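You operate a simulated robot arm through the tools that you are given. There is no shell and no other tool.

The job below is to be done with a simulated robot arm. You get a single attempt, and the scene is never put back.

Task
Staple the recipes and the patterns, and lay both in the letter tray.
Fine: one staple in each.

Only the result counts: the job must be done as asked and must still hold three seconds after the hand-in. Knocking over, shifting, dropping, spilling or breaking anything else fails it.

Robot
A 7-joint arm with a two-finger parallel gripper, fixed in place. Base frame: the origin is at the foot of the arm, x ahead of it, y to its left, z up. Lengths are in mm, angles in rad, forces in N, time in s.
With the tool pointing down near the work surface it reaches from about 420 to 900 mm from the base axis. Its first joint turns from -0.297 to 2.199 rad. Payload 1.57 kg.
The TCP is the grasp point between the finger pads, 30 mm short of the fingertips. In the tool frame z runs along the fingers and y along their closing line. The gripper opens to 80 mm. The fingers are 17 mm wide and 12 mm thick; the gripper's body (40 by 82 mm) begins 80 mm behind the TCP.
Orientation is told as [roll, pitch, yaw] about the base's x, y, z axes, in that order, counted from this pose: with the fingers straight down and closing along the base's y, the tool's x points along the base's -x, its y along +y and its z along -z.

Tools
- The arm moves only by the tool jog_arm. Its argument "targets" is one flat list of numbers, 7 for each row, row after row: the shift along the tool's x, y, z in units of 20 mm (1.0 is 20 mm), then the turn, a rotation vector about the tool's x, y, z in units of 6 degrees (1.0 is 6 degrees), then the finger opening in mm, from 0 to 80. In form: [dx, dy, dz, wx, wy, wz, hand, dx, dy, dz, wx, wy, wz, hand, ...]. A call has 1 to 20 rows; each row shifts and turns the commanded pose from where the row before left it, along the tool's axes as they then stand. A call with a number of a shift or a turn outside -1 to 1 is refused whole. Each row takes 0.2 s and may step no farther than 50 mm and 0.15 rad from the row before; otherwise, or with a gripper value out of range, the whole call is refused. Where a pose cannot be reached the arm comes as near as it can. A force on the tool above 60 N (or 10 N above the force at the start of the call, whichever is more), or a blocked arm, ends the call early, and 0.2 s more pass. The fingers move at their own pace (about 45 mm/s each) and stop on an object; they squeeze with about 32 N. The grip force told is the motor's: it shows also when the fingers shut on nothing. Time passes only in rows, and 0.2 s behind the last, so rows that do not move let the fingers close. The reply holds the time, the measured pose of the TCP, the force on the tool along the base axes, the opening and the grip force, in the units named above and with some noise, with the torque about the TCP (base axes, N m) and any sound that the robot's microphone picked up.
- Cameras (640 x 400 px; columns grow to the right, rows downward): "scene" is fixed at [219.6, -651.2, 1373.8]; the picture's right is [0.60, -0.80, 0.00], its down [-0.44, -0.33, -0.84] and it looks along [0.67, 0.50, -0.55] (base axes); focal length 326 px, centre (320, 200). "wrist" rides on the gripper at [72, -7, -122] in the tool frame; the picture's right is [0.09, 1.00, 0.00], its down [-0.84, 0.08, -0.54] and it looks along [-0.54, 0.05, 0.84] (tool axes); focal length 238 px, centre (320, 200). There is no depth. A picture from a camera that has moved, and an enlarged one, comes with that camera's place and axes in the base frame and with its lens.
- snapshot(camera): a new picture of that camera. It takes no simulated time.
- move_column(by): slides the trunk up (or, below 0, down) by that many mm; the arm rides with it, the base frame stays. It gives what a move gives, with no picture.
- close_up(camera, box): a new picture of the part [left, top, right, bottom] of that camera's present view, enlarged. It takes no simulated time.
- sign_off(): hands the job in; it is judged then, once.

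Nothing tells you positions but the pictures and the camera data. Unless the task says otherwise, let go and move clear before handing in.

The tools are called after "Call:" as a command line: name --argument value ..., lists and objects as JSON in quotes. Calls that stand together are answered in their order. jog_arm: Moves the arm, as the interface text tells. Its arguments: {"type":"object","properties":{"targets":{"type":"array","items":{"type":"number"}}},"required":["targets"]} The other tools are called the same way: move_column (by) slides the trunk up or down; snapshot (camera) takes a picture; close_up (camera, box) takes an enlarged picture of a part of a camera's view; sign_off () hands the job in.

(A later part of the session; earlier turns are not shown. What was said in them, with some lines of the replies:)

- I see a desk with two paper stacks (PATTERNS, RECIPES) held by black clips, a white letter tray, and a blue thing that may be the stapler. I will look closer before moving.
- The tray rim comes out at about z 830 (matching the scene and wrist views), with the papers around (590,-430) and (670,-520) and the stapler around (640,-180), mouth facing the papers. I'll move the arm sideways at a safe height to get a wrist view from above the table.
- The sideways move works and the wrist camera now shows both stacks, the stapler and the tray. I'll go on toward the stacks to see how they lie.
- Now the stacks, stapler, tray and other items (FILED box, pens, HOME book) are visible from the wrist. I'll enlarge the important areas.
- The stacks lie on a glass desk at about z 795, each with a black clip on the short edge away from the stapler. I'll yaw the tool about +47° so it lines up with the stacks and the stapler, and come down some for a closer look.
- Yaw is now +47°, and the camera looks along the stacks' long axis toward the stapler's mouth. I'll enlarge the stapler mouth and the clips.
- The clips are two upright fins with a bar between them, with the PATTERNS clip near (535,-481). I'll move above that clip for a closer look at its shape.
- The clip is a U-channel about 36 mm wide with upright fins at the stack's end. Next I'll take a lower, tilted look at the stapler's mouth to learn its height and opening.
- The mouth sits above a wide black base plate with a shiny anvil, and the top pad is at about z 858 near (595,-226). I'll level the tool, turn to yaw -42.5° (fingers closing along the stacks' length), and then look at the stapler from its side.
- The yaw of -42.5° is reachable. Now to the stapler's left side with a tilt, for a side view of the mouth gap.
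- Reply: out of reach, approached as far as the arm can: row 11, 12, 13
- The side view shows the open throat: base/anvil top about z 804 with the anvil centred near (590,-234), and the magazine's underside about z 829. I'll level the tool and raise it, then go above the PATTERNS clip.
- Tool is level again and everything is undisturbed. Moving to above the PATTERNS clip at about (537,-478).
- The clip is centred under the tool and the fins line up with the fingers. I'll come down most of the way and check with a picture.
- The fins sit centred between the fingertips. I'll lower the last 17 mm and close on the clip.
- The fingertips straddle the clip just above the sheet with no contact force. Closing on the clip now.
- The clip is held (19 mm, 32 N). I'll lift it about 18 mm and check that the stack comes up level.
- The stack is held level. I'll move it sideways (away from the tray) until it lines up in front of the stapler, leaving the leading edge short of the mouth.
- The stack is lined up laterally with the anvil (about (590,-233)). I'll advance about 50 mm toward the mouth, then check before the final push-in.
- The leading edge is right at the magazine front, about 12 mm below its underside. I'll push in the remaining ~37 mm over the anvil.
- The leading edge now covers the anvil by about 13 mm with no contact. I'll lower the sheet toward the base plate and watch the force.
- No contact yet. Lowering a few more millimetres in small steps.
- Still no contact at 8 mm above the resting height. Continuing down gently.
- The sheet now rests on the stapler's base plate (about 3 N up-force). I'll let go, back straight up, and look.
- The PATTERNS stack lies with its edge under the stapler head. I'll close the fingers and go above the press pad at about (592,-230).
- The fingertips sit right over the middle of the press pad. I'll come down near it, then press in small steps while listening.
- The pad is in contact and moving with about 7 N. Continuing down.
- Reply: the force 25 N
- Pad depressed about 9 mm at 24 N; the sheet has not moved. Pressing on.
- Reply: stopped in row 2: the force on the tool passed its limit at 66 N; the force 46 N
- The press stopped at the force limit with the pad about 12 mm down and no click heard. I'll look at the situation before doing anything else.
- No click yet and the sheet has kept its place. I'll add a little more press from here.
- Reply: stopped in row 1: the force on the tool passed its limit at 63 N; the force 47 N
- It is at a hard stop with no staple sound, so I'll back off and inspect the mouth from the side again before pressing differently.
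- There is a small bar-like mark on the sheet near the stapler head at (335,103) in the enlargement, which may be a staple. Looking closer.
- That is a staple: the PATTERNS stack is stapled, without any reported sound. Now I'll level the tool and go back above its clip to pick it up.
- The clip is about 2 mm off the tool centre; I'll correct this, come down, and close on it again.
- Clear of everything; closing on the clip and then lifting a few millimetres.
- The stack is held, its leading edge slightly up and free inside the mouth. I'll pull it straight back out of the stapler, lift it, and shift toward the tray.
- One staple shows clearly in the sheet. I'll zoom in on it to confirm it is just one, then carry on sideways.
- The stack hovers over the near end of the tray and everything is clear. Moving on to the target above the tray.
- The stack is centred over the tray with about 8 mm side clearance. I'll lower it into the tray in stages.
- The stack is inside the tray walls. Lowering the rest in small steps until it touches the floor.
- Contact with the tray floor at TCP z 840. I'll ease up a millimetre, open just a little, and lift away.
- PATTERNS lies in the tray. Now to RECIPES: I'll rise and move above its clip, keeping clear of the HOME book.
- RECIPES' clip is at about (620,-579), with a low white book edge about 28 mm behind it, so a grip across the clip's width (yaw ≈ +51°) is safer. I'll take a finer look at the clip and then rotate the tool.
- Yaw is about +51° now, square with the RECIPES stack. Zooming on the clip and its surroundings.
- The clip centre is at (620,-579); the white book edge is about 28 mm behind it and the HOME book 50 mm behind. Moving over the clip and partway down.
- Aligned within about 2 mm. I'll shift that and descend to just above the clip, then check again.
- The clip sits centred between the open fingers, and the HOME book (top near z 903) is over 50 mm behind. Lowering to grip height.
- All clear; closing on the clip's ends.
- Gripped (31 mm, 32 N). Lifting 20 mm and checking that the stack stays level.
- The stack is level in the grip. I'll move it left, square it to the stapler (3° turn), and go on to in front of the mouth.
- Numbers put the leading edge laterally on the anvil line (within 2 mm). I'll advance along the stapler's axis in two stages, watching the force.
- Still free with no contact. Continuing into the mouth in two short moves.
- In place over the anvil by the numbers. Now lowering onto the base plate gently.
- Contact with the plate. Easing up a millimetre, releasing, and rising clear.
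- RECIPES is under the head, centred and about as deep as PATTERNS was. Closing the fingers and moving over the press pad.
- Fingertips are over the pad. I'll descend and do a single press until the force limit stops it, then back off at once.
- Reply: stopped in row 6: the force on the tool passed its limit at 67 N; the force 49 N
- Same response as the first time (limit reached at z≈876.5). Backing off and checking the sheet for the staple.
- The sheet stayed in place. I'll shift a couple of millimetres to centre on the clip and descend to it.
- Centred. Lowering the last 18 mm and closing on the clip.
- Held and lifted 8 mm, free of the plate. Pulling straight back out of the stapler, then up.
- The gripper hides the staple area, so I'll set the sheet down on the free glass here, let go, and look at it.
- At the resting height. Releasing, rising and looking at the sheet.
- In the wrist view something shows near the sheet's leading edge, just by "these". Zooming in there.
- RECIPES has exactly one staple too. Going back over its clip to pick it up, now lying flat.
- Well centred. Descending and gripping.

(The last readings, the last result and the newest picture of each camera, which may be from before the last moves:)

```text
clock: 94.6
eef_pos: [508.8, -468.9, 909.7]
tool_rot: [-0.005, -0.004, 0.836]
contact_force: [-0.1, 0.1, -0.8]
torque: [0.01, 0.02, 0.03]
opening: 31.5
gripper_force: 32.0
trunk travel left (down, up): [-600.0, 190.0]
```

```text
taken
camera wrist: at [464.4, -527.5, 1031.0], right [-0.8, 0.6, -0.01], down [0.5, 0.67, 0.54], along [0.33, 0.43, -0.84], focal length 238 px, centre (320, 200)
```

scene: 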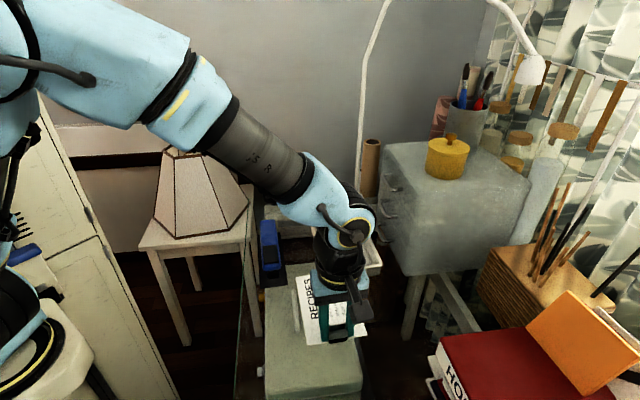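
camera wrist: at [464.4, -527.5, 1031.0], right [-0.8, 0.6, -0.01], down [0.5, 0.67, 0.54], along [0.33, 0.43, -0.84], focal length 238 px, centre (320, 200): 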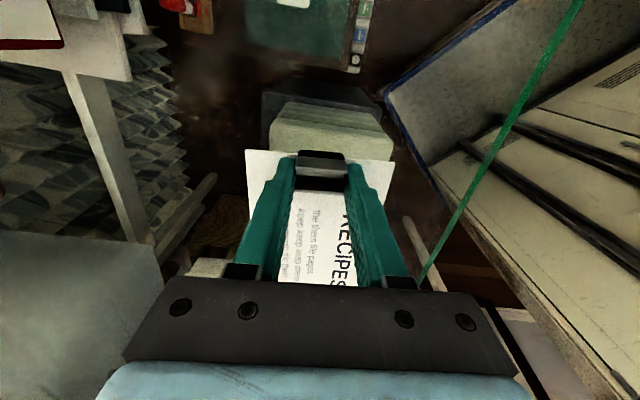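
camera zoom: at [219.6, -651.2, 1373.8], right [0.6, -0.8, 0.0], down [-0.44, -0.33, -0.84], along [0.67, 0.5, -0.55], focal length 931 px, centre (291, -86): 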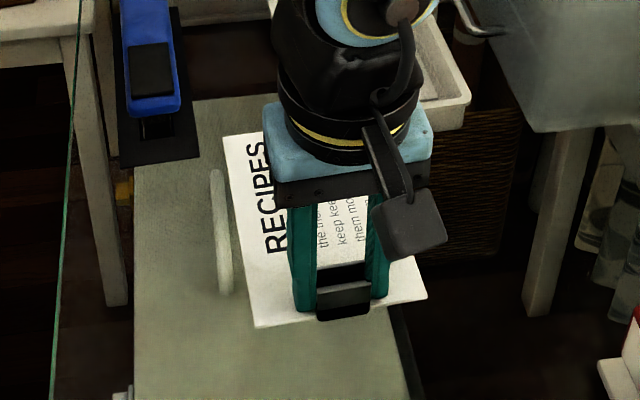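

Held level at z 910. Moving diagonally over the tray, aiming about 26 mm farther in than the PATTERNS clip.

Call:
jog_arm --targets '[-0.957, -0.33, 0, 0, 0, 0, 0, -0.957, -0.33, 0, 0, 0, 0, 0, -0.957, -0.33, 0, 0, 0, 0, 0, -0.957, -0.33, 0, 0, 0, 0, 0, -0.957, -0.33, 0, 0, 0, 0, 0, -0.957, -0.33, 0, 0, 0, 0, 0, -0.957, -0.33, 0, 0, 0, 0, 0, -0.957, -0.33, 0, 0, 0, 0, 0, -0.957, -0.33, 0, 0, 0, 0, 0]'

Call:
snapshot --camera "wrist"

Call:
snapshot --camera "scene"

```text
clock: 96.6
eef_pos: [666.9, -380.9, 910.6]
tool_rot: [-0.005, -0.004, 0.838]
contact_force: [-0.1, 0.0, -0.7]
torque: [0.0, 0.02, 0.0]
opening: 30.9
gripper_force: 32.1
trunk travel left (down, up): [-600.0, 190.0]
```

```text
taken
camera wrist: at [623.2, -439.7, 1031.2], right [-0.8, 0.6, -0.01], down [0.5, 0.67, 0.54], along [0.33, 0.43, -0.84], focal length 238 px, centre (320, 200)
```

wrist: 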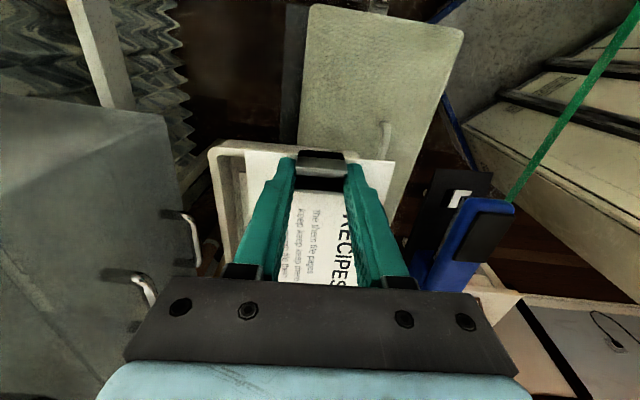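

```text
taken
```

scene: 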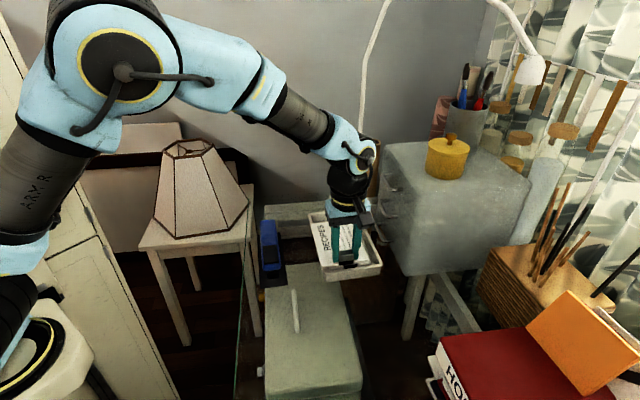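

On course; the tray rim shows under the sheet. Finishing the approach and then checking the placement from the scene view.

Call:
jog_arm --targets '[-0.957, -0.33, 0, 0, 0, 0, 0, -0.957, -0.33, 0, 0, 0, 0, 0, -0.957, -0.33, 0, 0, 0, 0, 0, -0.95, -0.3, 0, 0, 0, 0, 0]'

Call:
snapshot --camera "wrist"

Call:
close_up --camera "wrist" --box '[200, 60, 440, 280]'

Call:
close_up --camera "scene" --box '[290, 160, 420, 300]'

```text
clock: 97.6
eef_pos: [737.4, -342.8, 910.6]
tool_rot: [-0.005, -0.002, 0.834]
contact_force: [-0.2, 0.6, -0.4]
torque: [0.01, -0.02, -0.01]
opening: 31.5
gripper_force: 32.0
trunk travel left (down, up): [-600.0, 190.0]
```

```text
taken
camera wrist: at [694.0, -400.7, 1031.7], right [-0.8, 0.6, -0.01], down [0.5, 0.67, 0.54], along [0.33, 0.43, -0.84], focal length 238 px, centre (320, 200)
```

wrist: 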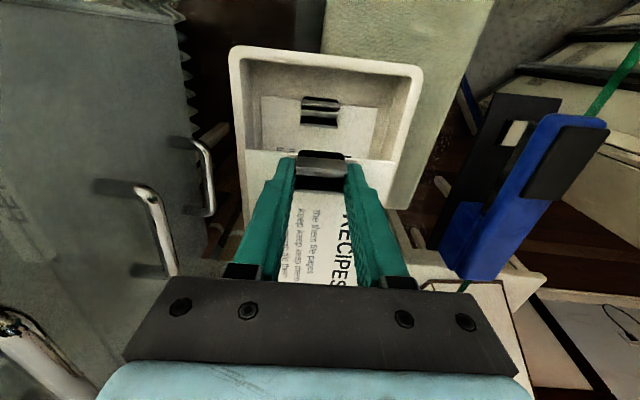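

```text
1.82 times, centred on (320, 170) of wrist
camera zoom: at [694.0, -400.7, 1031.7], right [-0.8, 0.6, -0.01], down [0.5, 0.67, 0.54], along [0.33, 0.43, -0.84], focal length 433 px, centre (320, 254)
```

zoom: 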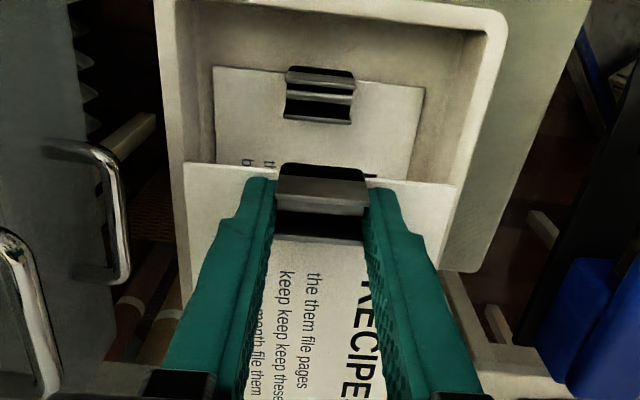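

```text
2.86 times, centred on (355, 230) of scene
camera zoom: at [219.6, -651.2, 1373.8], right [0.6, -0.8, 0.0], down [-0.44, -0.33, -0.84], along [0.67, 0.5, -0.55], focal length 931 px, centre (220, 114)
```

zoom: 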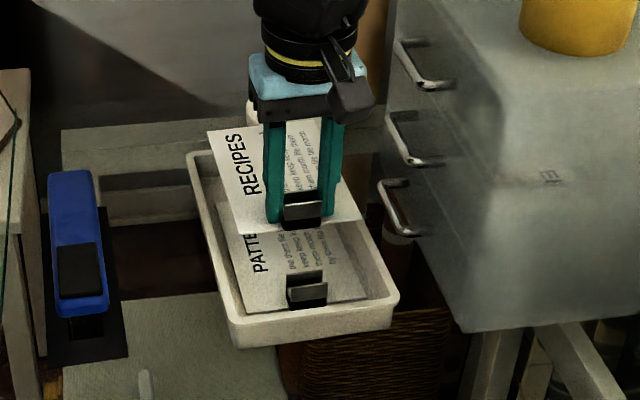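

The sheet hangs right over the tray with PATTERNS' clip about 24 mm behind it. I'll go 4 mm farther and lower into the tray.

Call:
jog_arm --targets '[-0.2, 0, 1, 0, 0, 0, 0, 0, 0, 1, 0, 0, 0, 0, 0, 0, 0.75, 0, 0, 0, 0]'

Call:
close_up --camera "wrist" --box '[200, 60, 440, 280]'

Call:
close_up --camera "scene" --box '[290, 160, 420, 300]'

```text
clock: 98.4
eef_pos: [740.3, -339.1, 855.5]
tool_rot: [-0.005, -0.003, 0.834]
contact_force: [0.0, -0.5, -0.6]
torque: [-0.03, 0.04, 0.02]
opening: 31.2
gripper_force: 31.6
trunk travel left (down, up): [-600.0, 190.0]
```

```text
1.82 times, centred on (320, 170) of wrist
camera zoom: at [696.4, -397.2, 976.2], right [-0.8, 0.6, -0.01], down [0.5, 0.67, 0.54], along [0.33, 0.43, -0.84], focal length 433 px, centre (320, 254)
```

zoom: 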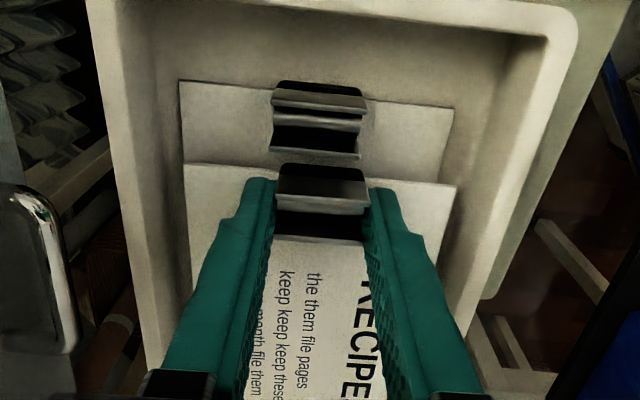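

```text
2.86 times, centred on (355, 230) of scene
camera zoom: at [219.6, -651.2, 1373.8], right [0.6, -0.8, 0.0], down [-0.44, -0.33, -0.84], along [0.67, 0.5, -0.55], focal length 931 px, centre (220, 114)
```

zoom: 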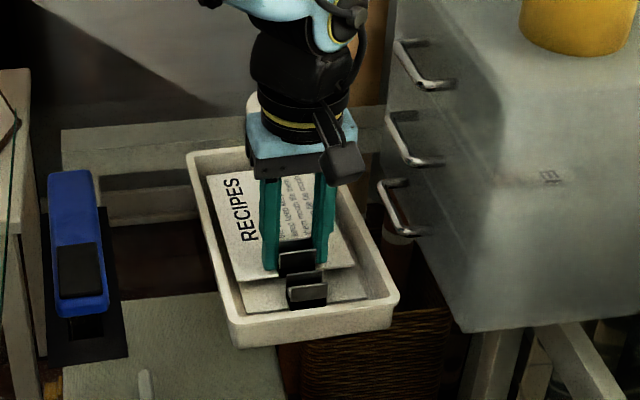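

Good spacing between the two clips and side clearance to the walls. Lowering the last bit to contact.

Call:
jog_arm --targets '[0, 0, 0.2, 0, 0, 0, 0, 0, 0, 0.2, 0, 0, 0, 0]'

Call:
jog_arm --targets '[0, 0, 0.1, 0, 0, 0, 0]'

Call:
jog_arm --targets '[0, 0, 0.08, 0, 0, 0, 0]'

```text
clock: 99.0
eef_pos: [740.1, -340.1, 848.6]
tool_rot: [-0.008, -0.002, 0.836]
contact_force: [0.4, -0.3, -0.1]
torque: [-0.03, 0.02, 0.02]
opening: 31.3
gripper_force: 31.8
trunk travel left (down, up): [-600.0, 190.0]
```

```text
clock: 99.4
eef_pos: [740.8, -338.7, 845.7]
tool_rot: [-0.007, -0.003, 0.837]
contact_force: [-0.2, -0.7, -0.5]
torque: [-0.04, 0.06, -0.02]
opening: 31.4
gripper_force: 32.0
trunk travel left (down, up): [-600.0, 190.0]
```

```text
clock: 99.8
eef_pos: [740.8, -338.3, 843.5]
tool_rot: [-0.005, -0.004, 0.837]
contact_force: [0.2, 0.3, -0.2]
torque: [-0.02, 0.05, -0.01]
opening: 31.2
gripper_force: 31.7
trunk travel left (down, up): [-600.0, 190.0]
```

Call:
jog_arm --targets '[0, 0, 0.08, 0, 0, 0, 0]'

Call:
jog_arm --targets '[0, 0, 0.06, 0, 0, 0, 0]'

```text
clock: 100.2
eef_pos: [739.7, -339.0, 843.7]
tool_rot: [-0.006, -0.006, 0.836]
contact_force: [-0.5, 0.5, 6.0]
torque: [0.39, 0.07, 0.02]
opening: 31.4
gripper_force: 32.2
trunk travel left (down, up): [-600.0, 190.0]
```

```text
clock: 100.6
eef_pos: [740.5, -338.3, 842.9]
tool_rot: [-0.01, -0.005, 0.836]
contact_force: [-2.2, -0.8, 15.5]
torque: [0.41, 0.21, -0.04]
opening: 31.2
gripper_force: 32.3
trunk travel left (down, up): [-600.0, 190.0]
```

RECIPES rests on PATTERNS in the tray. Easing up slightly, releasing, and rising.

Call:
jog_arm --targets '[0, 0, -0.1, 0, 0, 0, 0, 0, 0, 0, 0, 0, 0, 48, 0, 0, 0, 0, 0, 0, 48, 0, 0, 0, 0, 0, 0, 48]'

Call:
jog_arm --targets '[0, 0, -0.4, 0, 0, 0, 48, 0, 0, -0.8, 0, 0, 0, 48, 0, 0, -1, 0, 0, 0, 48, 0, 0, -1, 0, 0, 0, 48, 0, 0, -1, 0, 0, 0, 48]'

Call:
snapshot --camera "wrist"

Call:
close_up --camera "scene" --box '[290, 160, 420, 300]'

```text
clock: 101.6
eef_pos: [741.3, -338.3, 844.2]
tool_rot: [-0.006, -0.005, 0.838]
contact_force: [0.0, 0.0, 0.5]
torque: [-0.01, 0.0, -0.04]
opening: 47.9
gripper_force: 0.1
trunk travel left (down, up): [-600.0, 190.0]
```

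```text
clock: 102.8
eef_pos: [740.0, -338.3, 926.3]
tool_rot: [-0.004, -0.003, 0.836]
contact_force: [0.8, -0.2, 0.1]
torque: [0.01, -0.01, 0.02]
opening: 48.0
gripper_force: 0.1
trunk travel left (down, up): [-600.0, 190.0]
```

```text
taken
camera wrist: at [696.2, -396.7, 1047.6], right [-0.8, 0.6, -0.01], down [0.5, 0.67, 0.55], along [0.33, 0.43, -0.84], focal length 238 px, centre (320, 200)
```

wrist: 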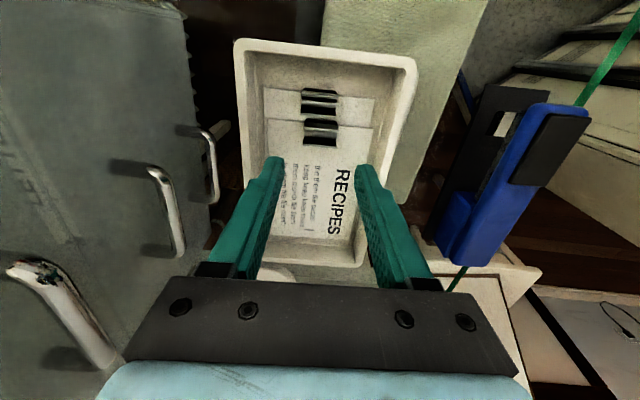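

```text
2.86 times, centred on (355, 230) of scene
camera zoom: at [219.6, -651.2, 1373.8], right [0.6, -0.8, 0.0], down [-0.44, -0.33, -0.84], along [0.67, 0.5, -0.55], focal length 931 px, centre (220, 114)
```

zoom: 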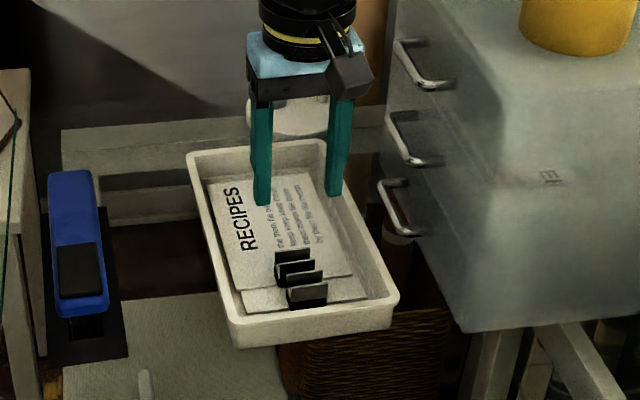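

Both stacks lie in the tray. I'll rise and move clear, then verify the tray, stapler and surroundings.

Call:
jog_arm --targets '[0, 0, -1, 0, 0, 0, 48, 0, 0, -1, 0, 0, 0, 48, 0, 0, -1, 0, 0, 0, 48, 0, 0, -1, 0, 0, 0, 48, 0.8, 0.4, -1, 0, 0, 0, 48, 0.8, 0.4, -1, 0, 0, 0, 48, 0.8, 0.4, -0.5, 0, 0, 0, 48, 0.8, 0.4, 0, 0, 0, 0, 48, 0.8, 0.4, 0, 0, 0, 0, 48, 0.8, 0.4, 0, 0, 0, 0, 48]'

Call:
snapshot --camera "wrist"

Call:
close_up --camera "scene" --box '[230, 200, 330, 300]'

Call:
close_up --camera "scene" --box '[290, 190, 400, 300]'

Call:
snapshot --camera "scene"

```text
clock: 105.0
eef_pos: [639.3, -377.7, 1056.1]
tool_rot: [-0.005, -0.003, 0.835]
contact_force: [0.6, -0.7, 0.1]
torque: [-0.01, -0.01, 0.01]
opening: 48.0
gripper_force: 0.0
trunk travel left (down, up): [-600.0, 190.0]
```

```text
taken
camera wrist: at [595.6, -435.4, 1177.1], right [-0.8, 0.6, -0.01], down [0.5, 0.67, 0.55], along [0.33, 0.43, -0.84], focal length 238 px, centre (320, 200)
```

wrist: 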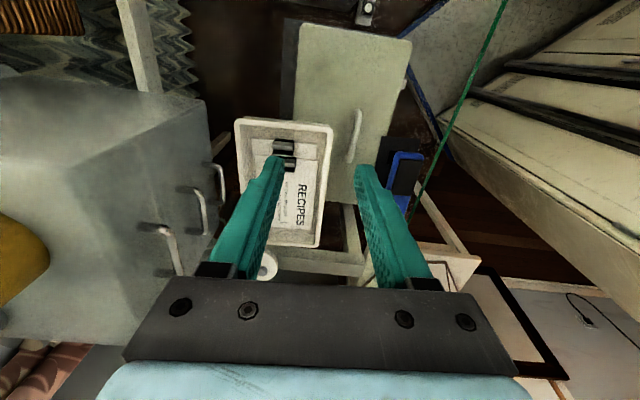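

```text
4.00 times, centred on (280, 250) of scene
camera zoom: at [219.6, -651.2, 1373.8], right [0.6, -0.8, 0.0], down [-0.44, -0.33, -0.84], along [0.67, 0.5, -0.55], focal length 1303 px, centre (480, 0)
```

zoom: 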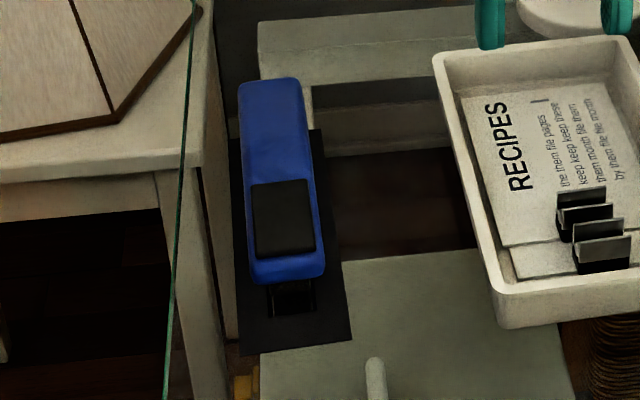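

```text
3.64 times, centred on (345, 245) of scene
camera zoom: at [219.6, -651.2, 1373.8], right [0.6, -0.8, 0.0], down [-0.44, -0.33, -0.84], along [0.67, 0.5, -0.55], focal length 1184 px, centre (229, 36)
```

zoom: 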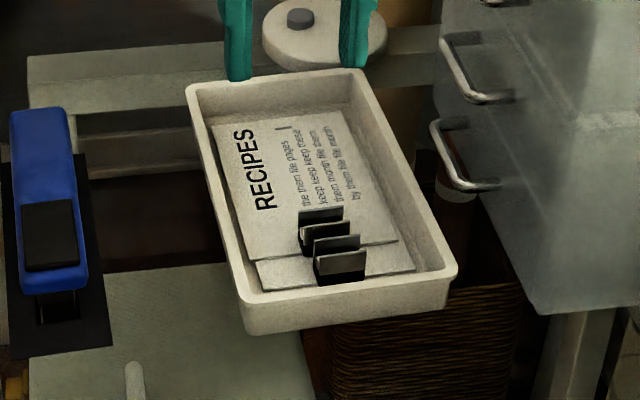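

```text
taken
```

scene: 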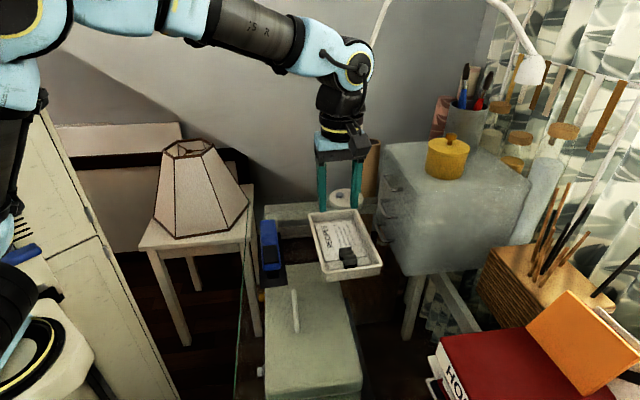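

Both stapled stacks, one staple in each, lie inside the letter tray. The stapler, tray and other items are where they were, and the gripper is open and clear, so I'm handing in.

Call:
sign_off

```text
The job is handed in.
```

The recipes and the patterns are both stapled and lying in the letter tray. I saw one staple in each stack in the pictures.

- **Stapling:** the stapler made no sound the microphone picked up. I checked each stack by eye after pressing. On PATTERNS I pressed a second time before letting the stapler back up, but only one staple shows.
- **In the tray:** RECIPES lies on top of PATTERNS, set a little farther in so the two clips don't overlap. Both stacks are inside the tray walls.
- **Everything else:** the stapler and tray look unmoved. I saw nothing else shifted or knocked over.

The gripper was open and clear of the desk when I handed in.
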